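You operate a simulated robot arm through the tools that you are given. There is no shell and no other tool.

Carry out the task below with a simulated robot arm. There is one attempt and no reset: what you move stays moved.

Task
Wipe the small plate clean, oil its middle with the pad and put its cover on.
Fine: take the oil from the tin; cloth and pad go back where they lay. Set down upright: orange pad. A coat counts when it lies all over at full strength: go over it till it gets no stronger. What is to be rubbed or washed off counts as gone when no trace of it is left.

The check looks at the end state, three seconds after you hand in, the way a careful person would. Anything else that was tipped, shoved, dropped, spilled or broken makes it a failure. Lids that push on must go on centred and level and be pressed home; caps that screw on are set level and turned clockwise until they are tight. Flat cloth is picked up by pressing the open fingertips on it (5 to 10 N) and closing them slowly along it; thin cloth reads only 2 to 8 mm in the jaws.

Robot
A 7-joint arm with a two-finger parallel gripper, fixed in place. Base frame: the origin is on the floor under the middle of its stand, x ahead of it, y to its left, z up; the work surface is at about z = 0.9. Readings come in m, rad, newtons and seconds.
With the tool pointing down near the work surface it reaches from about 0.24 to 0.68 m from the base axis. Its first joint turns from -1.152 to 1.152 rad. Payload 2.4 kg.
The TCP is the grasp point between the finger pads, 0.03 m short of the fingertips. In the tool frame z runs along the fingers and y along their closing line. The gripper opens to 0.094 m. The fingers are 0.028 m wide and 0.01 m thick; the gripper's body (0.05 by 0.096 m) begins 0.055 m behind the TCP.
Orientation is that of the tool frame in the base frame, as a unit quaternion [x, y, z, w]. With the fingers straight down and closing along the base's y, the tool's x points along the base's -x, its y along +y and its z along -z.

Tools
- The arm moves only by the tool servo_tool. Its argument "motion" is a list of rows, each a list of 7 numbers: the shift along the base's x, y, z in m, then the turn, a rotation vector about the base's x, y, z in rad, then the finger opening in m, from 0 to 0.094. In form: [[dx, dy, dz, rx, ry, rz, grip], ...]. A call has 1 to 20 rows; each row shifts and turns the commanded pose from where the row before left it. A row lasts 0.2 s, in which the tool goes at most 0.05 m and 0.15 rad; a call with a longer step from one row to the next is refused whole, and so is a gripper value outside its range. A pose out of reach is approached as far as the arm can. The call stops where the force on the tool passes 70 N (or 10 N more than at its start, if that is more) or the arm is blocked; 0.2 s more then pass. Each finger travels about 0.153 m/s and halts on what it meets, pressing with about 22 N; the grip force reading is that of the motor and also rises with nothing between the fingers. The clock runs only during rows and for 0.2 s after the last one: add rows that do not move to give the fingers time. It gives the time, the measured TCP pose, the force on the tool (base axes), the opening and the grip force at its end, in the units of the frame above (readings bear some noise), with the torque about the TCP (base axes, N m) and any sound that the robot's microphone picked up.
- Cameras (640 x 400 px; columns grow to the right, rows downward): "scene" is fixed at [0.0391, 0.4722, 1.4563]; the picture's right is [-0.77, -0.64, 0.00], its down [-0.29, 0.35, -0.89] and it looks along [0.57, -0.68, -0.46] (base axes); focal length 338 px, centre (320, 200). "wrist" rides on the gripper at [0.076, 0.014, -0.103] in the tool frame; the picture's right is [-0.18, 0.98, 0.00], its down [-0.75, -0.14, -0.64] and it looks along [-0.63, -0.12, 0.77] (tool axes); focal length 243 px, centre (320, 200). There is no depth. A picture from a camera that has moved, and an enlarged one, comes with that camera's place and axes in the base frame and with its lens.
- grab_frame(camera): a new picture of that camera. No time passes.
- close_up(camera, box): a new picture of the part [left, top, right, bottom] of that camera's present view, enlarged. No time passes.
- job_done(): hands the job in; it is judged then, once.

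Places have to be worked out from the pictures, the camera data and where the tool is seen. Open the gripper and draw the arm clear of the work before you hand the job in, unless the task says otherwise.

The tools are called after "Emit:" as a command line: name --pt "numbers of a row" for each row, then --argument value for the rest, lists and objects as JSON in quotes. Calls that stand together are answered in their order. servo_tool: Moves the arm, as the interface text tells. Its arguments: {"type":"object","properties":{"motion":{"type":"array","items":{"type":"array","items":{"type":"number"}}}},"required":["motion"]} The other tools are called the same way: grab_frame (camera) takes a picture; close_up (camera, box) takes an enlarged picture of a part of a camera's view; job_done () hands the job in.

At the start:

```text
t: 0.0
tool_pos: [0.3056, -0.3344, 1.162]
tcp_rot: [0.0, 1.0, 0.0, 0.001]
ft_force: [-0.1, 0.3, 0.3]
wrist_torque: [-0.01, -0.02, -0.01]
gripper_width: 0.0941
grasp_force: 0.1
```

scene: 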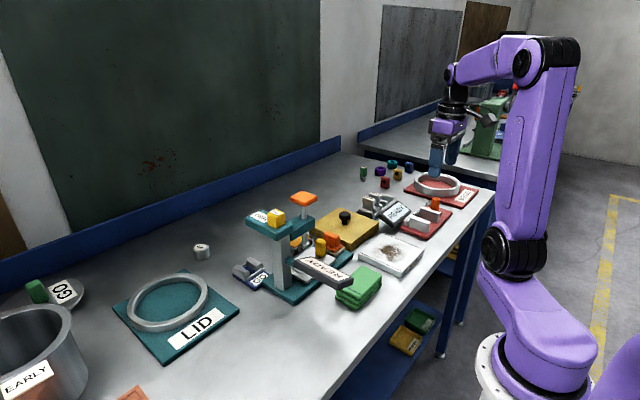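
wrist: 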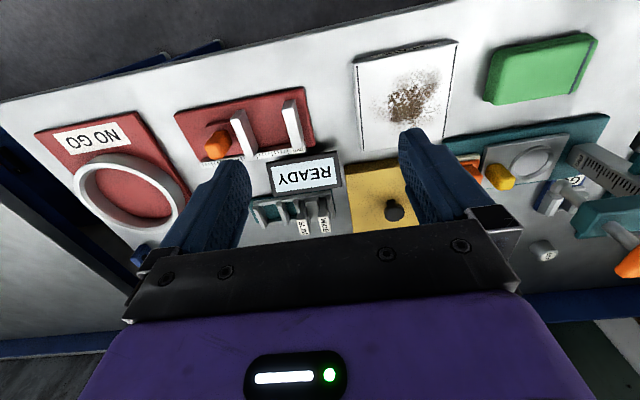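

I'll begin by looking closely at the scene to identify the plate, cloth, pad, tin and cover.

Emit:
close_up --camera "scene" --box '[220, 170, 420, 310]'

Emit:
close_up --camera "scene" --box '[340, 140, 500, 250]'

Emit:
close_up --camera "wrist" --box '[340, 20, 640, 280]'

Emit:
close_up --camera "wrist" --box '[20, 60, 420, 280]'

Emit:
close_up --camera "scene" --box '[0, 230, 250, 400]'

```text
2.86 times, centred on (320, 240) of scene
camera zoom: at [0.0391, 0.4722, 1.4563], right [-0.77, -0.64, 0.0], down [-0.29, 0.35, -0.89], along [0.57, -0.68, -0.46], focal length 966 px, centre (320, 86)
```

zoom: 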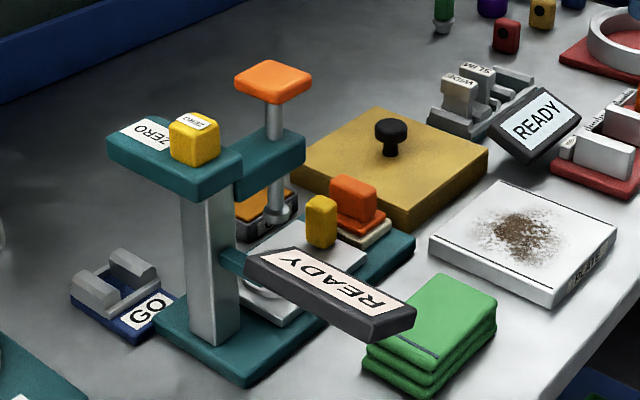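

```text
3.64 times, centred on (420, 195) of scene
camera zoom: at [0.0391, 0.4722, 1.4563], right [-0.77, -0.64, 0.0], down [-0.29, 0.35, -0.89], along [0.57, -0.68, -0.46], focal length 1230 px, centre (-44, 218)
```

zoom: 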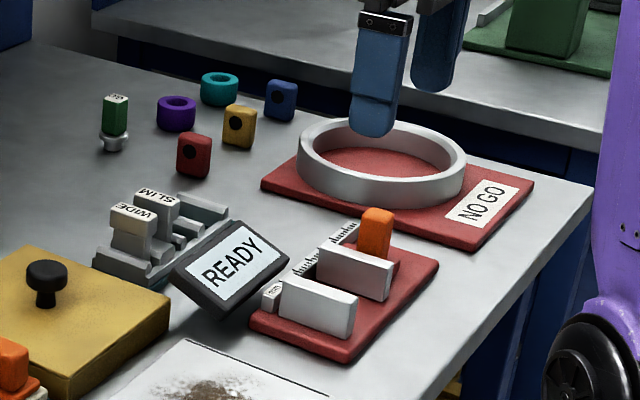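

```text
1.54 times, centred on (490, 150) of wrist
camera zoom: at [0.2288, -0.3196, 1.2651], right [0.18, 0.98, 0.0], down [0.75, -0.14, 0.64], along [0.63, -0.12, -0.77], focal length 373 px, centre (58, 277)
```

zoom: 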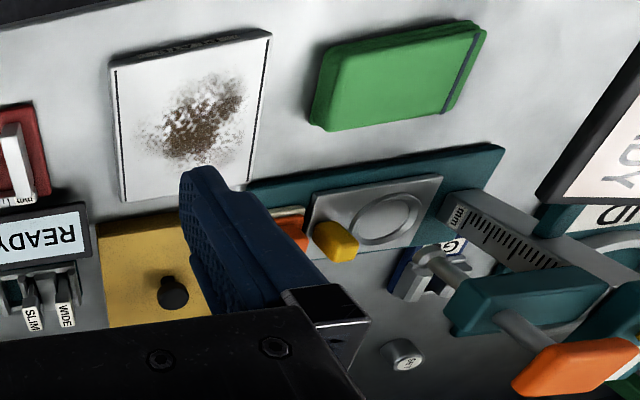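

```text
1.60 times, centred on (220, 170) of wrist
camera zoom: at [0.2288, -0.3196, 1.2651], right [0.18, 0.98, 0.0], down [0.75, -0.14, 0.64], along [0.63, -0.12, -0.77], focal length 388 px, centre (480, 248)
```

zoom: 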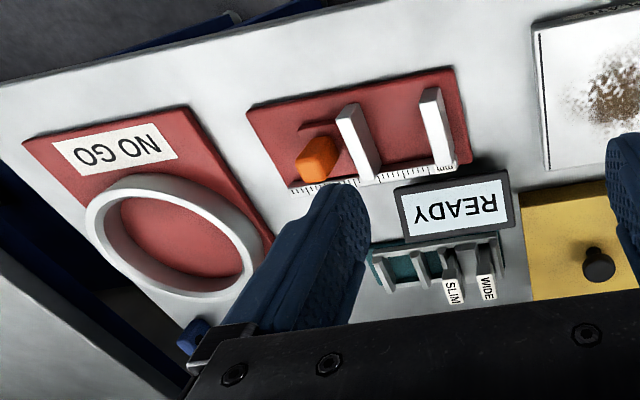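

```text
2.35 times, centred on (125, 315) of scene
camera zoom: at [0.0391, 0.4722, 1.4563], right [-0.77, -0.64, 0.0], down [-0.29, 0.35, -0.89], along [0.57, -0.68, -0.46], focal length 796 px, centre (779, -71)
```

zoom: 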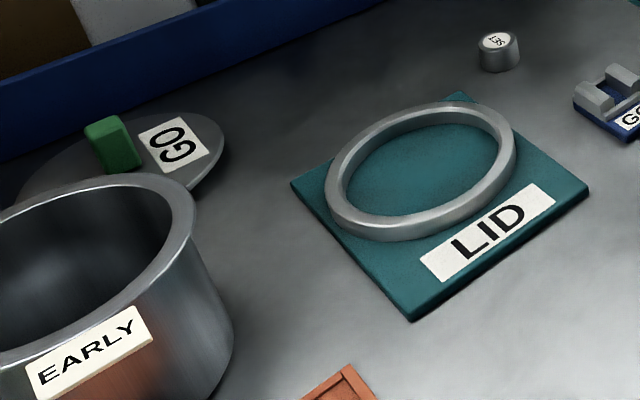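

The white block with the brown stain reads "PLATE", the green folded thing looks like the cloth, and the tan block with a black knob may be the cover. I'll lift the arm and move sideways to see the crowded press area from above.

Emit:
servo_tool --pt "0 0 0.04 0 0 0 0.094" --pt "0 0 0.04 0 0 0 0.094" --pt "0 0 0.04 0 0 0 0.094" --pt "-0.01 0.04 0 0 0 0 0.094" --pt "-0.01 0.04 0 0 0 0 0.094" --pt "0 0.04 0 0 0 0 0.094" --pt "0 0.04 0 0 0 0 0.094" --pt "0 0.04 0 0 0 0 0.094"

Emit:
grab_frame --camera "wrist"

Emit:
grab_frame --camera "scene"

```text
t: 1.8
tool_pos: [0.2853, -0.1309, 1.2801]
tcp_rot: [0.0, 1.0, 0.0, -0.001]
ft_force: [0.7, 0.9, 0.7]
wrist_torque: [-0.03, -0.02, -0.02]
gripper_width: 0.094
grasp_force: 0.1
```

```text
taken
camera wrist: at [0.2089, -0.117, 1.3849], right [0.18, 0.98, 0.0], down [0.75, -0.14, 0.64], along [0.63, -0.12, -0.77], focal length 243 px, centre (320, 200)
```

wrist: 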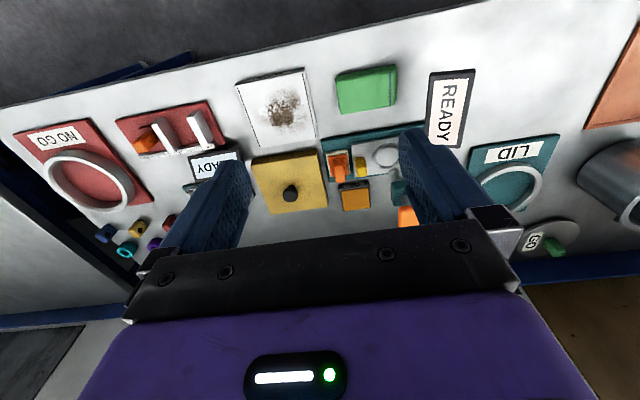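

```text
taken
```

scene: 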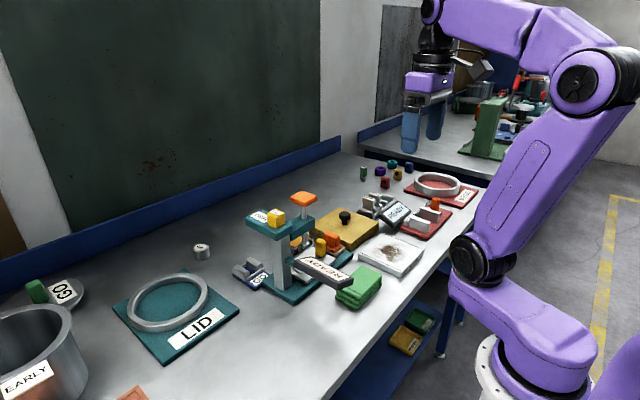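

Emit:
close_up --camera "wrist" --box '[220, 50, 420, 230]'

Emit:
close_up --camera "wrist" --box '[0, 80, 240, 270]'

Emit:
close_up --camera "wrist" --box '[400, 40, 640, 270]'

Emit:
close_up --camera "scene" --box '[280, 210, 360, 270]'

```text
2.22 times, centred on (320, 140) of wrist
camera zoom: at [0.2089, -0.117, 1.3849], right [0.18, 0.98, 0.0], down [0.75, -0.14, 0.64], along [0.63, -0.12, -0.77], focal length 539 px, centre (320, 333)
```

zoom: 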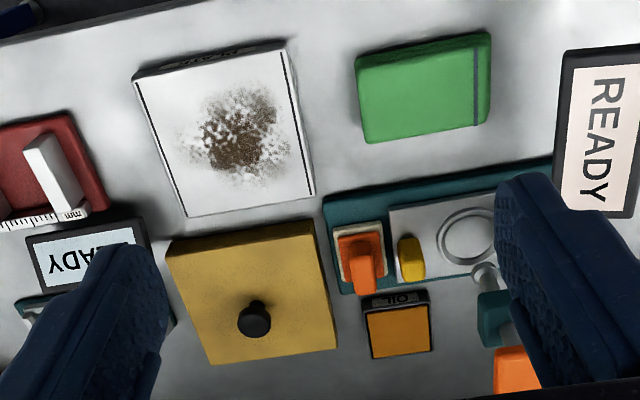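

```text
2.11 times, centred on (120, 175) of wrist
camera zoom: at [0.2089, -0.117, 1.3849], right [0.18, 0.98, 0.0], down [0.75, -0.14, 0.64], along [0.63, -0.12, -0.77], focal length 511 px, centre (741, 253)
```

zoom: 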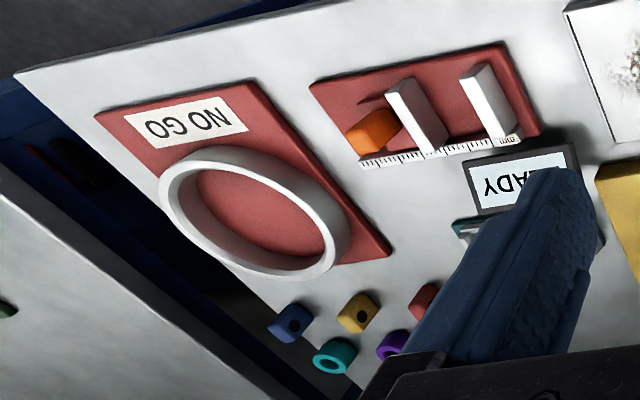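

```text
1.74 times, centred on (520, 155) of wrist
camera zoom: at [0.2089, -0.117, 1.3849], right [0.18, 0.98, 0.0], down [0.75, -0.14, 0.64], along [0.63, -0.12, -0.77], focal length 422 px, centre (-28, 278)
```

zoom: 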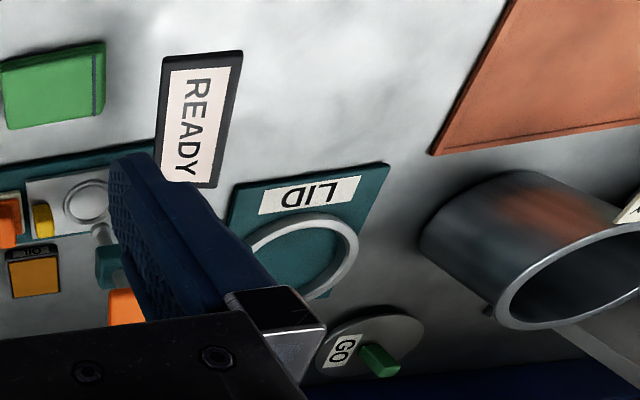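

```text
6.67 times, centred on (320, 240) of scene
camera zoom: at [0.0391, 0.4722, 1.4563], right [-0.77, -0.64, 0.0], down [-0.29, 0.35, -0.89], along [0.57, -0.68, -0.46], focal length 2255 px, centre (320, -67)
```

zoom: 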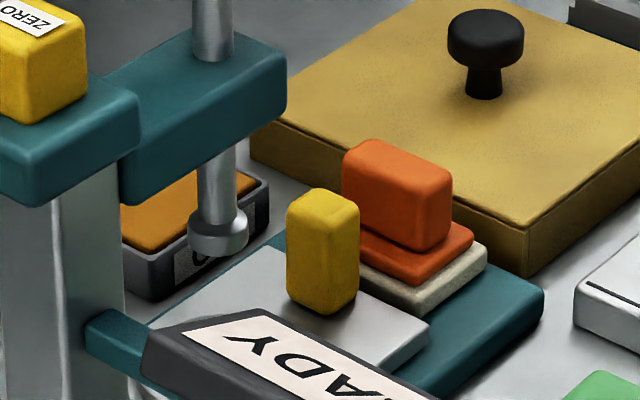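

I can see an OIL tin (black with orange oil), the orange-handled pad with a felt sole on the teal press base, the stained white PLATE, the tan cover with knob and the green cloth. I'll move in for a close view of the plate.

Emit:
servo_tool --pt "-0.01 -0.03 -0.03 0 0 0 0.094" --pt "0 -0.03 -0.03 0 0 0 0.094" --pt "0 -0.02 -0.04 0 0 0 0.094" --pt "0 0 -0.04 0 0 0 0.094" --pt "0 0 -0.04 0 0 0 0.094"

Emit:
grab_frame --camera "wrist"

```text
t: 3.0
tool_pos: [0.277, -0.2116, 1.1022]
tcp_rot: [0.0, 1.0, 0.0, -0.001]
ft_force: [-0.3, 0.1, -0.5]
wrist_torque: [0.03, 0.0, -0.02]
gripper_width: 0.0941
grasp_force: 0.1
```

```text
taken
camera wrist: at [0.1999, -0.1983, 1.2056], right [0.18, 0.98, 0.0], down [0.75, -0.14, 0.64], along [0.63, -0.12, -0.77], focal length 243 px, centre (320, 200)
```

wrist: 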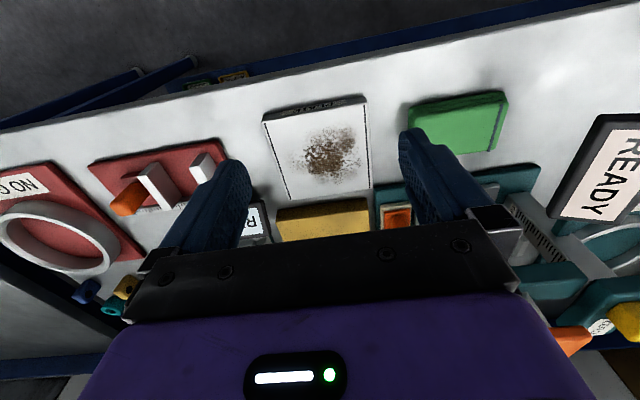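

Emit:
close_up --camera "wrist" --box '[240, 80, 400, 220]'

Emit:
close_up --camera "wrist" --box '[360, 80, 560, 240]'

Emit:
close_up --camera "scene" --box '[340, 220, 440, 310]'

Emit:
close_up --camera "scene" --box '[310, 195, 400, 260]'

```text
2.86 times, centred on (320, 150) of wrist
camera zoom: at [0.1999, -0.1983, 1.2056], right [0.18, 0.98, 0.0], down [0.75, -0.14, 0.64], along [0.63, -0.12, -0.77], focal length 693 px, centre (320, 343)
```

zoom: 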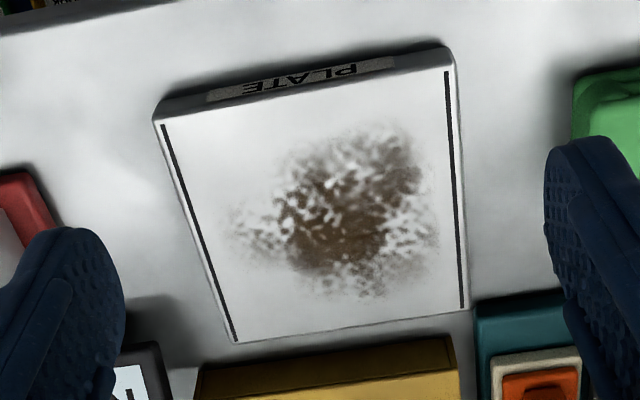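

```text
2.50 times, centred on (460, 160) of wrist
camera zoom: at [0.1999, -0.1983, 1.2056], right [0.18, 0.98, 0.0], down [0.75, -0.14, 0.64], along [0.63, -0.12, -0.77], focal length 606 px, centre (-30, 300)
```

zoom: 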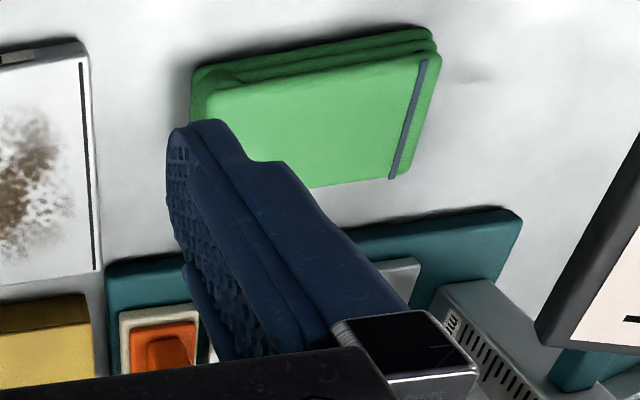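

```text
4.44 times, centred on (390, 265) of scene
camera zoom: at [0.039, 0.4722, 1.4563], right [-0.77, -0.64, 0.0], down [-0.29, 0.35, -0.89], along [0.57, -0.68, -0.46], focal length 1503 px, centre (9, -89)
```

zoom: 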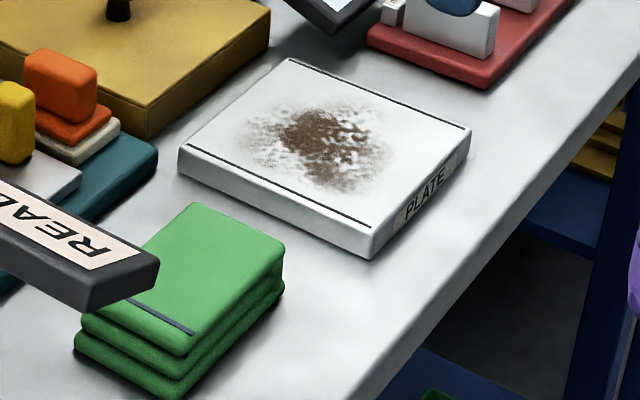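

```text
6.15 times, centred on (355, 228) of scene
camera zoom: at [0.039, 0.4722, 1.4563], right [-0.77, -0.64, 0.0], down [-0.29, 0.35, -0.89], along [0.57, -0.68, -0.46], focal length 2082 px, centre (105, 31)
```

zoom: 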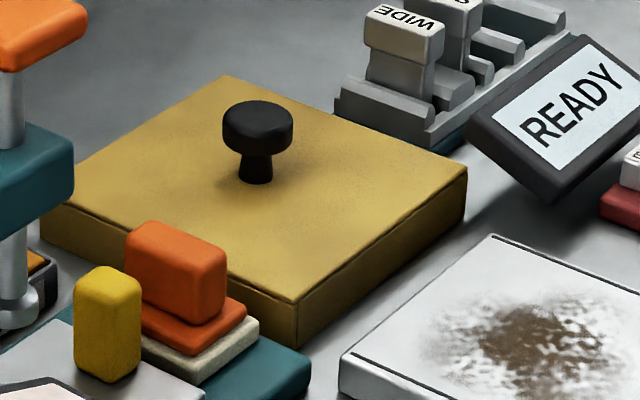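

Plate measures about 0.128 m square centred near (0.366, -0.225), cover about 0.146 m near (0.535, -0.243), cloth about 0.065 x 0.10 m near (0.35, -0.058). Now I'll look at the pad and the oil tin from nearer.

Emit:
servo_tool --pt "0.0 0.0 0.05 0 0 0 0.094" --pt "0.02 0.02 0.04 0 0 0 0.094" --pt "0.04 0.02 0 0 0 0 0.094" --pt "0.03 0.02 0 0 0 0 0.094" --pt "0.03 0.02 0 0 0 0 0.094"

Emit:
grab_frame --camera "wrist"

Emit:
close_up --camera "wrist" --box '[240, 80, 400, 220]'

```text
t: 4.2
tool_pos: [0.3955, -0.1315, 1.1934]
tcp_rot: [0.0, 1.0, 0.0, 0.0]
ft_force: [0.1, -0.1, -0.4]
wrist_torque: [-0.02, -0.01, 0.03]
gripper_width: 0.0942
grasp_force: 0.1
```

```text
taken
camera wrist: at [0.319, -0.1185, 1.2967], right [0.18, 0.98, 0.0], down [0.75, -0.14, 0.64], along [0.63, -0.12, -0.77], focal length 243 px, centre (320, 200)
```

wrist: 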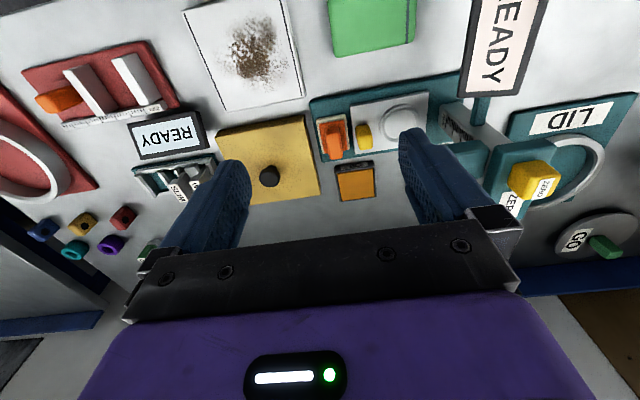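

```text
2.86 times, centred on (320, 150) of wrist
camera zoom: at [0.319, -0.1185, 1.2967], right [0.18, 0.98, 0.0], down [0.75, -0.14, 0.64], along [0.63, -0.12, -0.77], focal length 693 px, centre (320, 343)
```

zoom: 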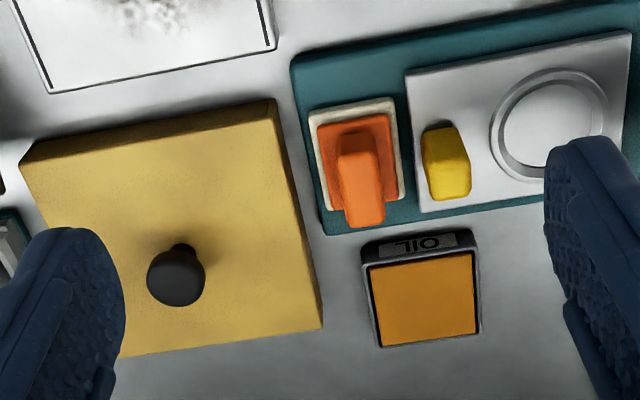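

The pad sits near (0.495, -0.128) with its handle long in x, and the oil tin's inner area is centred near (0.611, -0.10). I'll rotate the gripper 90° so it closes along x, which suits both cloth and pad handle and keeps clear of the press.

Emit:
servo_tool --pt "0 0 0 0 0 0.1428 0.094" --pt "0 0 0 0 0 0.1428 0.094" --pt "0 0 0 0 0 0.1428 0.094" --pt "0 0 0 0 0 0.1428 0.094" --pt "0 0 0 0 0 0.1428 0.094" --pt "0 0 0 0 0 0.1428 0.094" --pt "0 0 0 0 0 0.1428 0.094" --pt "0 0 0 0 0 0.1428 0.094" --pt "0 0 0 0 0 0.1428 0.094" --pt "0 0 0 0 0 0.1428 0.094" --pt "0 0 0 0 0 0.1428 0.094" --pt "0 0 0 0 0 0 0.094"

Emit:
grab_frame --camera "wrist"

Emit:
grab_frame --camera "scene"

```text
t: 6.8
tool_pos: [0.3949, -0.1331, 1.1919]
tcp_rot: [0.708, -0.707, 0.001, 0.0]
ft_force: [-0.5, 0.5, -0.3]
wrist_torque: [-0.01, -0.03, 0.02]
gripper_width: 0.0938
grasp_force: 0.0
```

```text
taken
camera wrist: at [0.3804, -0.21, 1.2951], right [-0.98, 0.18, 0.0], down [0.14, 0.75, 0.64], along [0.12, 0.63, -0.77], focal length 243 px, centre (320, 200)
```

wrist: 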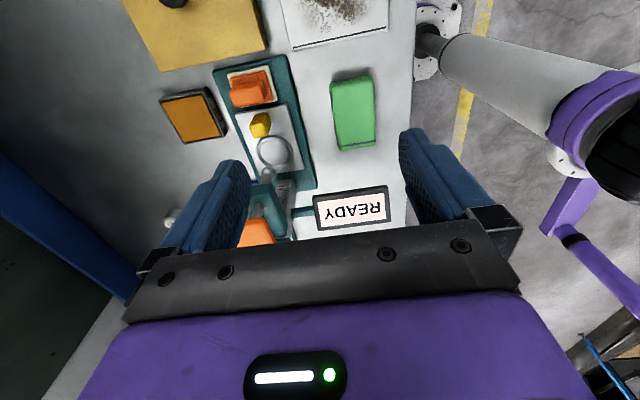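

```text
taken
```

scene: 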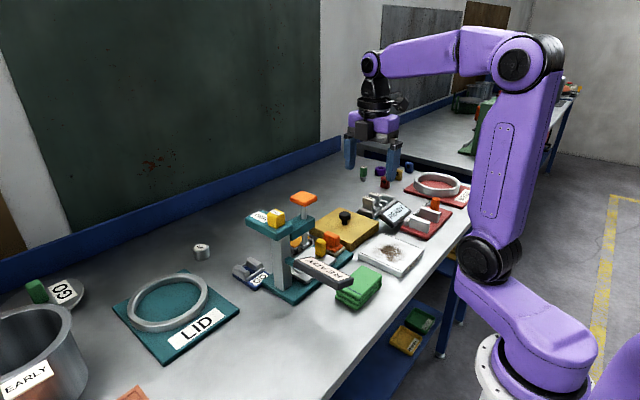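

The rotated view shows cloth, pad, tin and READY panel clearly. Close-up to refine positions.

Emit:
close_up --camera "wrist" --box '[300, 40, 420, 240]'

Emit:
close_up --camera "wrist" --box '[150, 50, 310, 190]'

```text
2.00 times, centred on (360, 140) of wrist
camera zoom: at [0.3804, -0.21, 1.2951], right [-0.98, 0.18, 0.0], down [0.14, 0.75, 0.64], along [0.12, 0.63, -0.77], focal length 485 px, centre (240, 320)
```

zoom: 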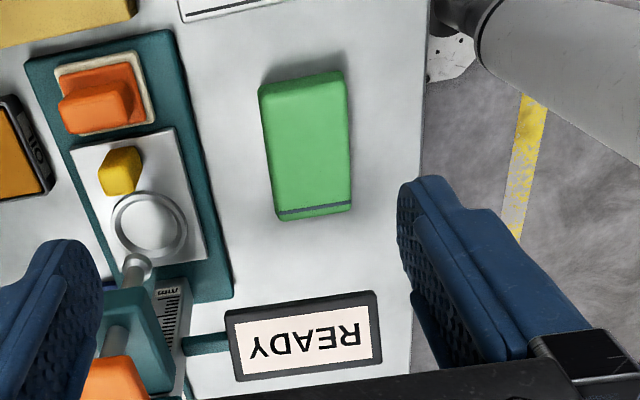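

```text
2.86 times, centred on (230, 120) of wrist
camera zoom: at [0.3804, -0.21, 1.2951], right [-0.98, 0.18, 0.0], down [0.14, 0.75, 0.64], along [0.12, 0.63, -0.77], focal length 693 px, centre (577, 429)
```

zoom: 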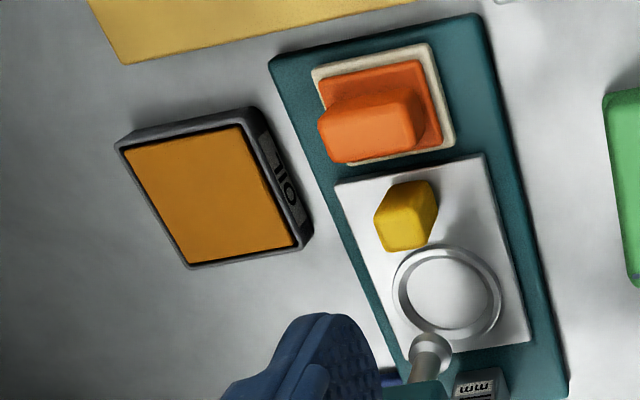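

Cloth centre estimates to about (0.352, -0.062). I'll move above it, then check alignment before descending.

Emit:
servo_tool --pt "-0.0145 0.024 -0.03 0 0 0 0.094" --pt "-0.014 0.024 -0.03 0 0 0 0.094" --pt "-0.014 0.023 -0.03 0 0 0 0.094" --pt "0 0 -0.04 0 0 0 0.094" --pt "0 0 -0.04 0 0 0 0.094" --pt "0 0 -0.02 0 0 0 0.094" --pt "0 0 0 0 0 0 0.094"

Emit:
grab_frame --camera "wrist"

Emit:
close_up --camera "scene" --box '[260, 200, 440, 320]'

```text
t: 8.4
tool_pos: [0.3525, -0.0627, 0.9988]
tcp_rot: [-0.707, 0.707, 0.0, 0.001]
ft_force: [-0.7, 0.8, 0.1]
wrist_torque: [0.01, -0.02, 0.02]
gripper_width: 0.0937
grasp_force: 0.1
```

```text
taken
camera wrist: at [0.3375, -0.1391, 1.1027], right [-0.98, 0.18, 0.0], down [0.14, 0.75, 0.64], along [0.12, 0.63, -0.77], focal length 243 px, centre (320, 200)
```

wrist: 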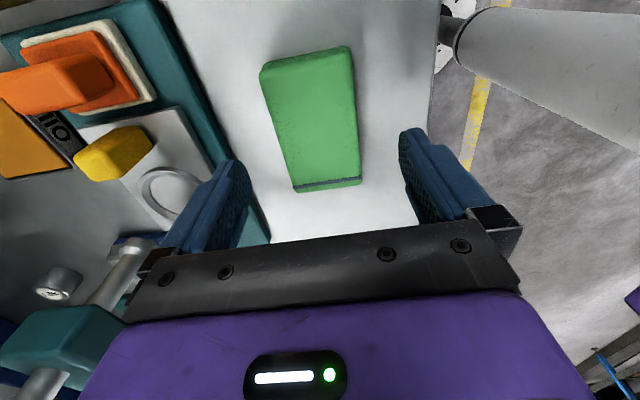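

```text
3.33 times, centred on (350, 260) of scene
camera zoom: at [0.0391, 0.4722, 1.4563], right [-0.77, -0.64, 0.0], down [-0.29, 0.35, -0.89], along [0.57, -0.68, -0.46], focal length 1128 px, centre (220, 0)
```

zoom: 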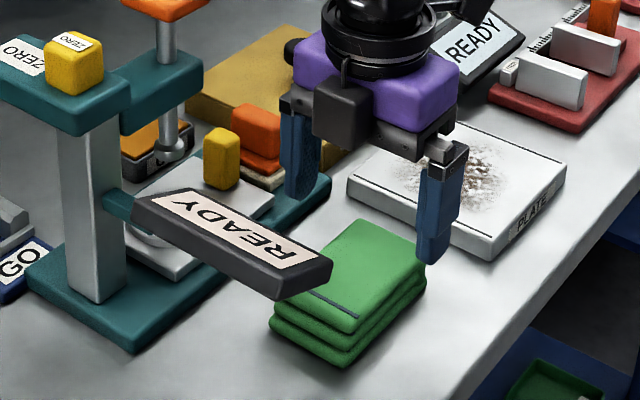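

The cloth is centred between the fingers (about 0.353, -0.064). Descending so the fingertips are about 8 mm above the table, watching force.

Emit:
servo_tool --pt "0 0 -0.02 0 0 0 0.094" --pt "0 0 -0.02 0 0 0 0.094" --pt "0 0 -0.02 0 0 0 0.094" --pt "0 0 0 0 0 0 0.094"

Emit:
close_up --camera "scene" --box '[260, 200, 440, 320]'

```text
t: 9.4
tool_pos: [0.3544, -0.0618, 0.9407]
tcp_rot: [-0.707, 0.707, 0.0, 0.0]
ft_force: [-0.4, 0.0, 0.1]
wrist_torque: [0.02, 0.02, 0.01]
gripper_width: 0.0941
grasp_force: 0.0
```

```text
3.33 times, centred on (350, 260) of scene
camera zoom: at [0.0391, 0.4722, 1.4563], right [-0.77, -0.64, 0.0], down [-0.29, 0.35, -0.89], along [0.57, -0.68, -0.46], focal length 1128 px, centre (220, 0)
```

zoom: 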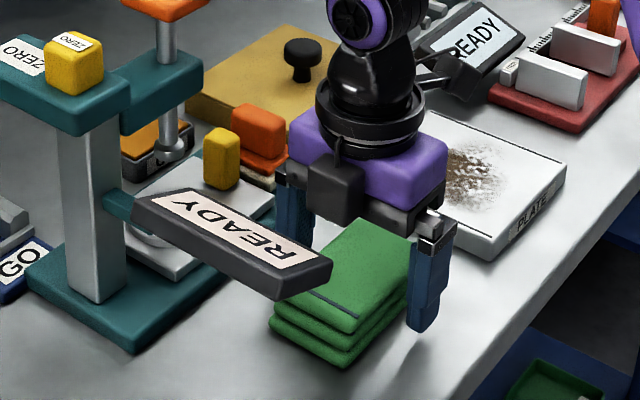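

Fingers straddle the cloth without contact. Closing gradually.

Emit:
servo_tool --pt "0 0 0 0 0 0 0.084" --pt "0 0 0 0 0 0 0.076" --pt "0 0 0 0 0 0 0.07" --pt "0 0 0 0 0 0 0.065" --pt "0 0 0 0 0 0 0.06" --pt "0 0 0 0 0 0 0.055" --pt "0 0 0 0 0 0 0.05" --pt "0 0 0 0 0 0 0.05"

Emit:
grab_frame --camera "wrist"

Emit:
close_up --camera "scene" --box '[260, 200, 440, 320]'

```text
t: 11.2
tool_pos: [0.3539, -0.0633, 0.9407]
tcp_rot: [0.708, -0.707, 0.0, -0.001]
ft_force: [0.1, -0.4, 1.4]
wrist_torque: [0.01, 0.03, -0.01]
gripper_width: 0.064
grasp_force: 22.1
```

```text
taken
camera wrist: at [0.3395, -0.1393, 1.0437], right [-0.98, 0.18, 0.0], down [0.14, 0.75, 0.64], along [0.12, 0.63, -0.77], focal length 243 px, centre (320, 200)
```

wrist: 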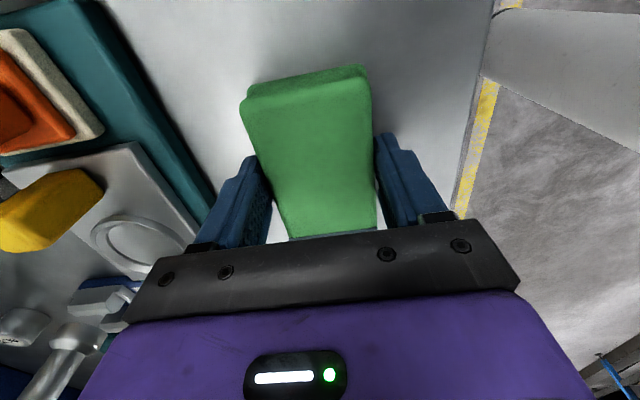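

```text
3.33 times, centred on (350, 260) of scene
camera zoom: at [0.039, 0.4722, 1.4563], right [-0.77, -0.64, 0.0], down [-0.29, 0.35, -0.89], along [0.57, -0.68, -0.46], focal length 1128 px, centre (220, 0)
```

zoom: 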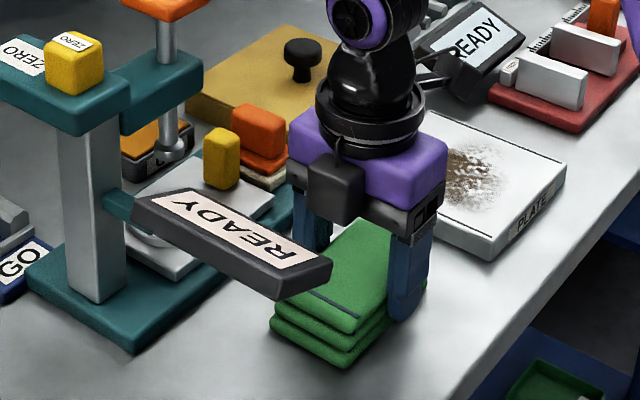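

The cloth is held at 64 mm. Lifting it and carrying it over the plate at a safe height.

Emit:
servo_tool --pt "0 0 0.02 0 0 0 0.05" --pt "0 0 0.03 0 0 0 0.05" --pt "0 0 0.02 0 0 0 0.05" --pt "0.002 -0.03 0 0 0 0 0.05" --pt "0.002 -0.04 0 0 0 0 0.05" --pt "0.002 -0.04 0 0 0 0 0.05" --pt "0.002 -0.04 0 0 0 0 0.05" --pt "0.004 -0.012 0 0 0 0 0.05" --pt "0 0 0 0 0 0 0.05"

Emit:
grab_frame --camera "wrist"

Emit:
close_up --camera "scene" --box '[300, 150, 480, 290]'

```text
t: 13.2
tool_pos: [0.3662, -0.2242, 1.0108]
tcp_rot: [0.707, -0.707, 0.001, 0.0]
ft_force: [-0.5, -1.4, -0.9]
wrist_torque: [-0.02, -0.01, 0.0]
gripper_width: 0.0641
grasp_force: 22.3
```

```text
taken
camera wrist: at [0.3502, -0.3013, 1.1143], right [-0.98, 0.18, 0.0], down [0.14, 0.75, 0.64], along [0.12, 0.63, -0.77], focal length 243 px, centre (320, 200)
```

wrist: 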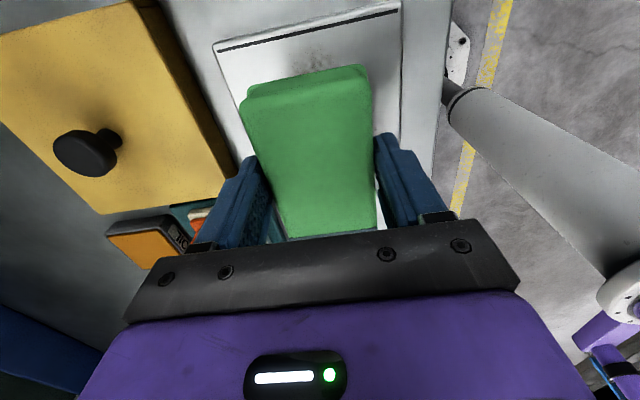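

```text
2.86 times, centred on (390, 220) of scene
camera zoom: at [0.0391, 0.4722, 1.4563], right [-0.77, -0.64, 0.0], down [-0.29, 0.35, -0.89], along [0.57, -0.68, -0.46], focal length 966 px, centre (120, 143)
```

zoom: 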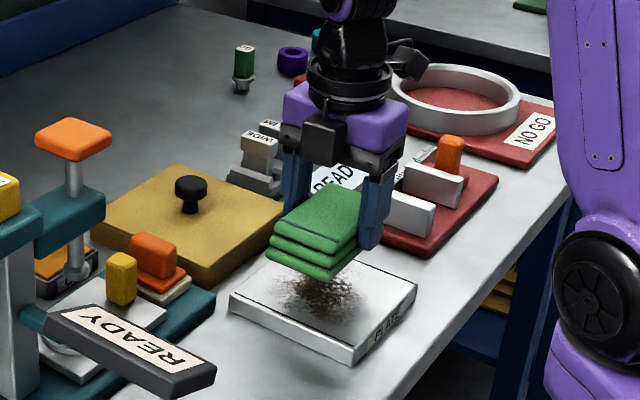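

Cloth hangs straight above the plate. Lowering towards contact, checking force.

Emit:
servo_tool --pt "0 0 -0.02 0 0 0 0.05" --pt "0 0 -0.02 0 0 0 0.05" --pt "0 0 -0.008 0 0 0 0.05" --pt "0 0 -0.003 0 0 0 0.05" --pt "0 0 0 0 0 0 0.05"

```text
t: 14.4
tool_pos: [0.3669, -0.2235, 0.9616]
tcp_rot: [-0.707, 0.707, 0.0, -0.001]
ft_force: [0.3, 0.7, -1.7]
wrist_torque: [-0.01, 0.03, 0.0]
gripper_width: 0.064
grasp_force: 21.6
```

Not in contact yet. Stepping down further in small steps.

Emit:
servo_tool --pt "0 0 -0.002 0 0 0 0.05" --pt "0 0 -0.002 0 0 0 0.05" --pt "0 0 0 0 0 0 0.05"

```text
t: 15.2
tool_pos: [0.3657, -0.224, 0.9584]
tcp_rot: [-0.707, 0.708, -0.003, 0.0]
ft_force: [-7.7, 5.3, 64.0]
wrist_torque: [0.2, 0.82, -0.01]
gripper_width: 0.0646
grasp_force: 22.5
```

Contact is stiff (64 N). Backing off a little to get a light pressure.

Emit:
servo_tool --pt "0 0 0.0015 0 0 0 0.05" --pt "0 0 0 0 0 0 0.05"

```text
t: 15.8
tool_pos: [0.3661, -0.2239, 0.9596]
tcp_rot: [-0.707, 0.707, -0.001, 0.0]
ft_force: [0.5, 0.0, 36.4]
wrist_torque: [-0.18, 0.25, 0.03]
gripper_width: 0.0644
grasp_force: 21.9
```

Still 36 N; easing to a gentler rub pressure.

Emit:
servo_tool --pt "0 0 0.0013 0 0 0 0.05" --pt "0 0 0 0 0 0 0.05"

```text
t: 16.4
tool_pos: [0.3646, -0.2231, 0.9596]
tcp_rot: [0.707, -0.707, -0.001, -0.001]
ft_force: [4.0, 0.2, 6.5]
wrist_torque: [-0.38, -0.26, 0.18]
gripper_width: 0.0643
grasp_force: 21.6
```

Now about 6.5 N. First short rub strokes in x to test the effect and whether the plate stays put.

Emit:
servo_tool --pt "0.01 0 0 0 0 0 0.05" --pt "0.01 0 0 0 0 0 0.05" --pt "0.01 0 0 0 0 0 0.05" --pt "-0.01 0 0 0 0 0 0.05" --pt "-0.01 0 0 0 0 0 0.05" --pt "-0.01 0 0 0 0 0 0.05" --pt "-0.01 0 0 0 0 0 0.05" --pt "-0.01 0 0 0 0 0 0.05" --pt "-0.01 0 0 0 0 0 0.05"

Emit:
close_up --camera "scene" --box '[340, 200, 460, 290]'

Emit:
grab_frame --camera "wrist"

```text
t: 18.4
tool_pos: [0.334, -0.224, 0.9589]
tcp_rot: [-0.707, 0.707, 0.0, 0.0]
ft_force: [0.3, 0.4, 0.0]
wrist_torque: [-0.04, -0.03, 0.02]
gripper_width: 0.0643
grasp_force: 21.6
```

```text
4.44 times, centred on (400, 245) of scene
camera zoom: at [0.0391, 0.4722, 1.4563], right [-0.77, -0.64, 0.0], down [-0.29, 0.35, -0.89], along [0.57, -0.68, -0.46], focal length 1503 px, centre (-36, 0)
```

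zoom: 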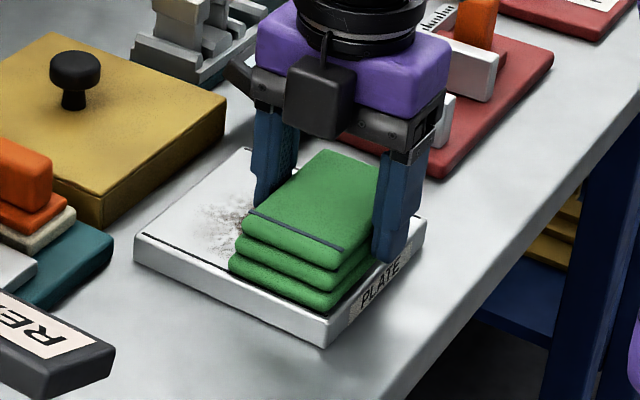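

```text
taken
camera wrist: at [0.3209, -0.3012, 1.0625], right [-0.98, 0.18, 0.0], down [0.14, 0.75, 0.64], along [0.12, 0.63, -0.77], focal length 243 px, centre (320, 200)
```

wrist: 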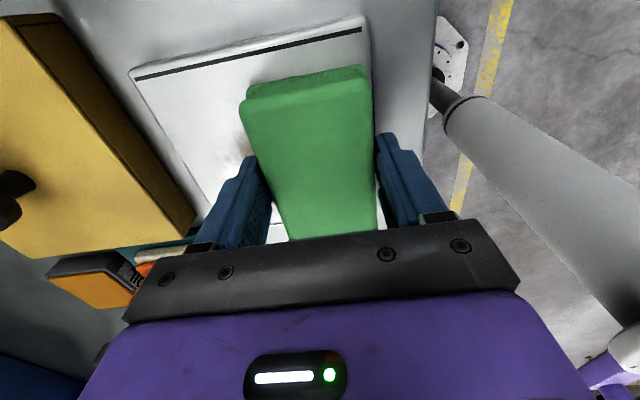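

The strokes remove the stain and the plate did not move. Pressure is now zero at this end, so I'll lower slightly and check.

Emit:
servo_tool --pt "0 0 -0.001 0 0 0 0.05" --pt "0 0 0 0 0 0 0.05"

```text
t: 19.0
tool_pos: [0.3359, -0.2234, 0.9582]
tcp_rot: [0.708, -0.706, 0.001, 0.0]
ft_force: [-3.1, 0.4, 18.4]
wrist_torque: [0.31, 0.24, 0.06]
gripper_width: 0.0643
grasp_force: 22.0
```

18 N here – good. Doing a raster over the plate: three passes at different y.

Emit:
servo_tool --pt "0 -0.0065 0 0 0 0 0.05" --pt "0 -0.0065 0 0 0 0 0.05" --pt "0.0125 0 0 0 0 0 0.05" --pt "0.0125 0 0 0 0 0 0.05" --pt "0.0125 0 0 0 0 0 0.05" --pt "0.0125 0 0 0 0 0 0.05" --pt "0.0125 0 0 0 0 0 0.05" --pt "0 0.0065 0 0 0 0 0.05" --pt "0 0.0065 0 0 0 0 0.05" --pt "-0.0125 0 0 0 0 0 0.05" --pt "-0.0125 0 0 0 0 0 0.05" --pt "-0.0125 0 0 0 0 0 0.05" --pt "-0.0125 0 0 0 0 0 0.05" --pt "-0.0125 0 0 0 0 0 0.05"

Emit:
close_up --camera "scene" --box '[340, 200, 460, 290]'

```text
t: 22.0
tool_pos: [0.3367, -0.2241, 0.9583]
tcp_rot: [-0.707, 0.707, -0.003, 0.001]
ft_force: [9.9, -0.4, 26.3]
wrist_torque: [0.22, 0.09, -0.13]
gripper_width: 0.0644
grasp_force: 22.1
```

```text
4.44 times, centred on (400, 245) of scene
camera zoom: at [0.0391, 0.4724, 1.4562], right [-0.77, -0.64, 0.0], down [-0.29, 0.35, -0.89], along [0.57, -0.68, -0.46], focal length 1503 px, centre (-36, 0)
```

zoom: 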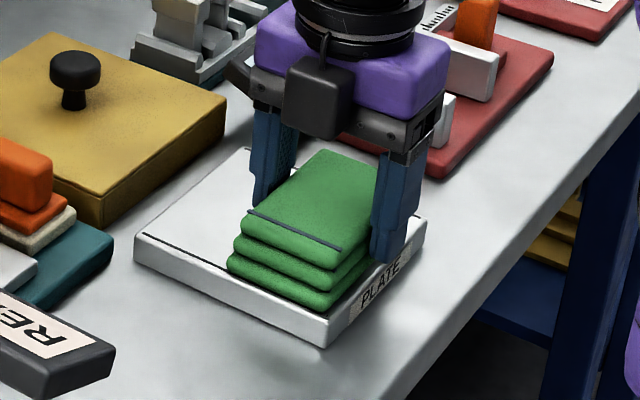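

The exposed half looks clean now. Running the +y passes and then another -y pass.

Emit:
servo_tool --pt "0 0.0065 0 0 0 0 0.05" --pt "0 0.0065 0 0 0 0 0.05" --pt "0.0125 0 0 0 0 0 0.05" --pt "0.0125 0 0 0 0 0 0.05" --pt "0.0125 0 0 0 0 0 0.05" --pt "0.0125 0 0 0 0 0 0.05" --pt "0.0125 0 0 0 0 0 0.05" --pt "0 -0.0065 0 0 0 0 0.05" --pt "0 -0.0065 0 0 0 0 0.05" --pt "0 -0.0065 0 0 0 0 0.05" --pt "0 -0.0065 0 0 0 0 0.05" --pt "-0.0125 0 0 0 0 0 0.05" --pt "-0.0125 0 0 0 0 0 0.05" --pt "-0.0125 0 0 0 0 0 0.05" --pt "-0.0125 0 0 0 0 0 0.05" --pt "-0.0125 0 0 0 0 0 0.05" --pt "0 0.0065 0 0 0 0 0.05" --pt "0 0.0065 0 0 0 0 0.05" --pt "0 0.0065 0 0 0 0 0.05" --pt "0 0.0065 0 0 0 0 0.05"

```text
t: 26.2
tool_pos: [0.336, -0.2122, 0.9576]
tcp_rot: [-0.707, 0.708, -0.001, 0.0]
ft_force: [1.1, -11.4, 24.8]
wrist_torque: [-0.3, 0.18, 0.1]
gripper_width: 0.0647
grasp_force: 22.1
```

Lifting off to inspect the plate.

Emit:
servo_tool --pt "0 0 0.02 0 0 0 0.05" --pt "0 0 0.03 0 0 0 0.05" --pt "0 0.02 0.03 0 0 0 0.05" --pt "0 0.04 0.02 0 0 0 0.05" --pt "0 0.04 0.0 0 0 0 0.05" --pt "0 0.04 0.0 0 0 0 0.05" --pt "0 0 0 0 0 0 0.05"

Emit:
close_up --camera "scene" --box '[340, 215, 440, 290]'

Emit:
grab_frame --camera "wrist"

```text
t: 27.8
tool_pos: [0.3315, -0.0705, 1.0584]
tcp_rot: [-0.707, 0.707, 0.0, -0.001]
ft_force: [0.2, -0.1, -0.7]
wrist_torque: [-0.03, -0.04, -0.01]
gripper_width: 0.0642
grasp_force: 21.8
```

```text
5.33 times, centred on (390, 252) of scene
camera zoom: at [0.039, 0.4722, 1.4563], right [-0.77, -0.64, 0.0], down [-0.29, 0.35, -0.89], along [0.57, -0.68, -0.46], focal length 1804 px, centre (-53, -80)
```

zoom: 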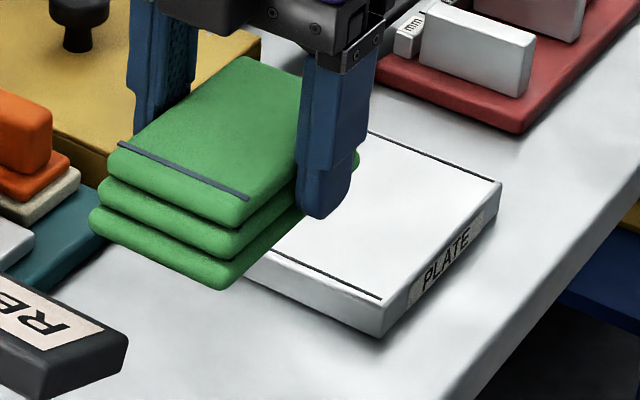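

```text
taken
camera wrist: at [0.3178, -0.148, 1.1616], right [-0.98, 0.18, 0.0], down [0.14, 0.75, 0.64], along [0.12, 0.63, -0.77], focal length 243 px, centre (320, 200)
```

wrist: 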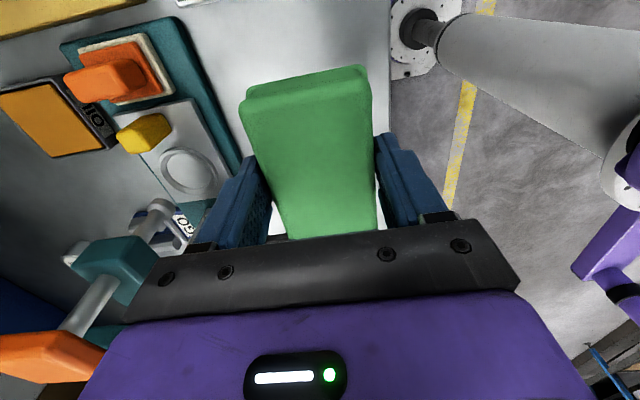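

The arm blocks the view. I'll move past the plate to the -y side so that the scene camera sees the whole plate.

Emit:
servo_tool --pt "0 0 0.04 0 0 0 0.05" --pt "0 -0.03 0.03 0 0 0 0.05" --pt "0 -0.045 0 0 0 0 0.05" --pt "0 -0.045 0 0 0 0 0.05" --pt "0 -0.045 0 0 0 0 0.05" --pt "0 -0.045 0 0 0 0 0.05" --pt "0 -0.045 0 0 0 0 0.05" --pt "0 0 0 0 0 0 0.05"

Emit:
close_up --camera "scene" --box '[350, 230, 430, 285]'

Emit:
grab_frame --camera "wrist"

```text
t: 29.6
tool_pos: [0.3328, -0.3256, 1.1287]
tcp_rot: [0.707, -0.707, 0.0, 0.0]
ft_force: [0.0, 0.0, 0.9]
wrist_torque: [0.03, -0.01, 0.0]
gripper_width: 0.0644
grasp_force: 22.3
```

```text
7.27 times, centred on (390, 258) of scene
camera zoom: at [0.0391, 0.4722, 1.4563], right [-0.77, -0.64, 0.0], down [-0.29, 0.35, -0.89], along [0.57, -0.68, -0.46], focal length 2460 px, centre (-189, -218)
```

zoom: 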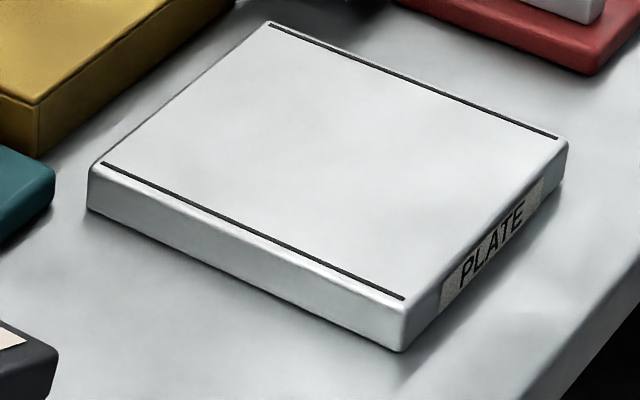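

```text
taken
camera wrist: at [0.3174, -0.403, 1.2309], right [-0.98, 0.18, 0.0], down [0.14, 0.75, 0.64], along [0.12, 0.63, -0.77], focal length 243 px, centre (320, 200)
```

wrist: 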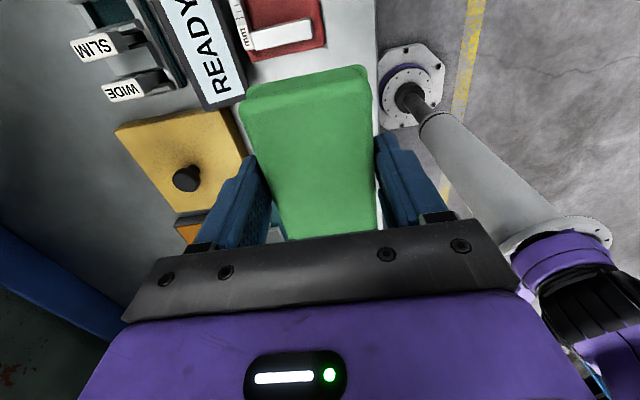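

The plate looks clean; I'll double-check with tighter zooms before putting the cloth away.

Emit:
close_up --camera "scene" --box '[360, 232, 400, 257]'

Emit:
close_up --camera "scene" --box '[385, 240, 425, 270]'

```text
16.00 times, centred on (380, 244) of scene
camera zoom: at [0.0391, 0.4722, 1.4563], right [-0.77, -0.64, 0.0], down [-0.29, 0.35, -0.89], along [0.57, -0.68, -0.46], focal length 5412 px, centre (-640, -512)
```

zoom: 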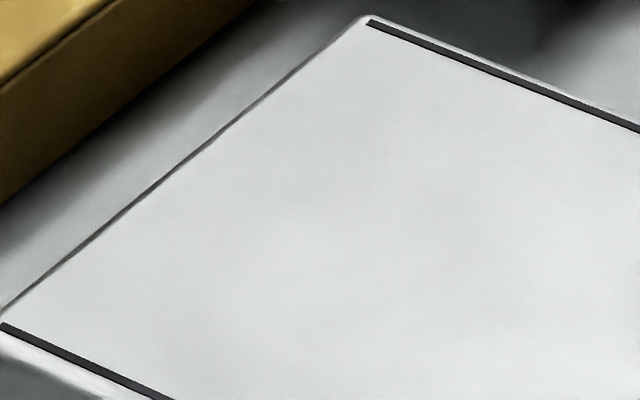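

```text
13.33 times, centred on (405, 255) of scene
camera zoom: at [0.0391, 0.4722, 1.4563], right [-0.77, -0.64, 0.0], down [-0.29, 0.35, -0.89], along [0.57, -0.68, -0.46], focal length 4510 px, centre (-813, -533)
```

zoom: 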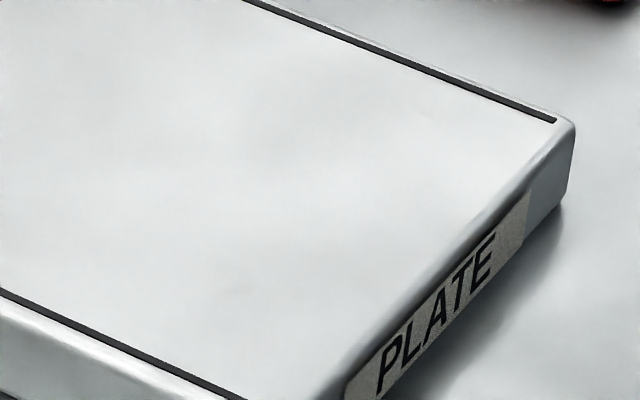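

Plate is spotless. Carrying the cloth back over its original spot (TCP 0.3535, -0.0633).

Emit:
servo_tool --pt "0.003 0.0375 0 0 0 0 0.05" --pt "0.003 0.0375 0 0 0 0 0.05" --pt "0.003 0.0375 0 0 0 0 0.05" --pt "0.003 0.0375 0 0 0 0 0.05" --pt "0.003 0.0375 0 0 0 0 0.05" --pt "0.003 0.0375 0 0 0 0 0.05" --pt "0.0027 0.0373 0 0 0 0 0.05" --pt "0 0 -0.04 0 0 0 0.05" --pt "0 0 -0.04 0 0 0 0.05" --pt "0 0 -0.04 0 0 0 0.05" --pt "0 0 -0.04 0 0 0 0.05" --pt "0 0 -0.02 0 0 0 0.05" --pt "0 0 0 0 0 0 0.05"

```text
t: 32.4
tool_pos: [0.3552, -0.0629, 0.9492]
tcp_rot: [-0.707, 0.707, 0.0, 0.0]
ft_force: [0.0, 0.1, 0.5]
wrist_torque: [0.0, -0.02, -0.01]
gripper_width: 0.0645
grasp_force: 21.6
```

Slight x correction and lowering to touch the table.

Emit:
servo_tool --pt "-0.001 0 -0.004 0 0 0 0.05" --pt "0 0 -0.003 0 0 0 0.05" --pt "0 0 0 0 0 0 0.05"

```text
t: 33.2
tool_pos: [0.3544, -0.0624, 0.9424]
tcp_rot: [-0.707, 0.707, -0.001, 0.001]
ft_force: [-1.3, 0.4, -1.2]
wrist_torque: [0.01, -0.03, 0.03]
gripper_width: 0.0639
grasp_force: 21.8
```

Emit:
servo_tool --pt "0 0 -0.0015 0 0 0 0.05" --pt "0 0 0 0 0 0 0.05"

```text
t: 33.8
tool_pos: [0.3553, -0.0625, 0.9407]
tcp_rot: [0.707, -0.707, 0.0, 0.0]
ft_force: [0.5, -0.5, -0.9]
wrist_torque: [0.02, -0.01, 0.0]
gripper_width: 0.0642
grasp_force: 21.9
```

No contact yet (cloth rode up slightly in the grip). Stepping down further.

Emit:
servo_tool --pt "0 0 -0.001 0 0 0 0.05" --pt "0 0 0 0 0 0 0.05"

```text
t: 34.4
tool_pos: [0.3542, -0.0629, 0.9403]
tcp_rot: [0.707, -0.707, 0.0, 0.0]
ft_force: [-3.7, 1.3, 13.4]
wrist_torque: [0.05, -0.27, 0.05]
gripper_width: 0.0644
grasp_force: 22.0
```

Contact with the table at 13 N. Opening the fingers slowly.

Emit:
servo_tool --pt "0 0 0.0005 0 0 0 0.066" --pt "0 0 0 0 0 0 0.072" --pt "0 0 0 0 0 0 0.08" --pt "0 0 0 0 0 0 0.094" --pt "0 0 0 0 0 0 0.094"

Emit:
close_up --camera "scene" --box '[260, 200, 440, 320]'

```text
t: 35.6
tool_pos: [0.354, -0.0643, 0.9416]
tcp_rot: [0.707, -0.707, 0.0, -0.001]
ft_force: [0.1, 0.3, -0.1]
wrist_torque: [0.07, 0.0, -0.02]
gripper_width: 0.094
grasp_force: 0.1
```

```text
3.33 times, centred on (350, 260) of scene
camera zoom: at [0.0391, 0.4722, 1.4563], right [-0.77, -0.64, 0.0], down [-0.29, 0.35, -0.89], along [0.57, -0.68, -0.46], focal length 1128 px, centre (220, 0)
```

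zoom: 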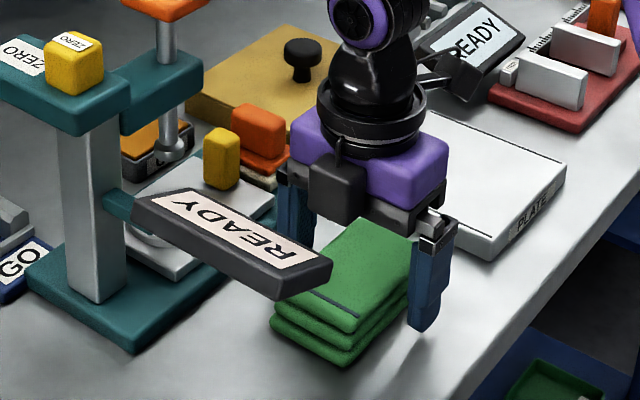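

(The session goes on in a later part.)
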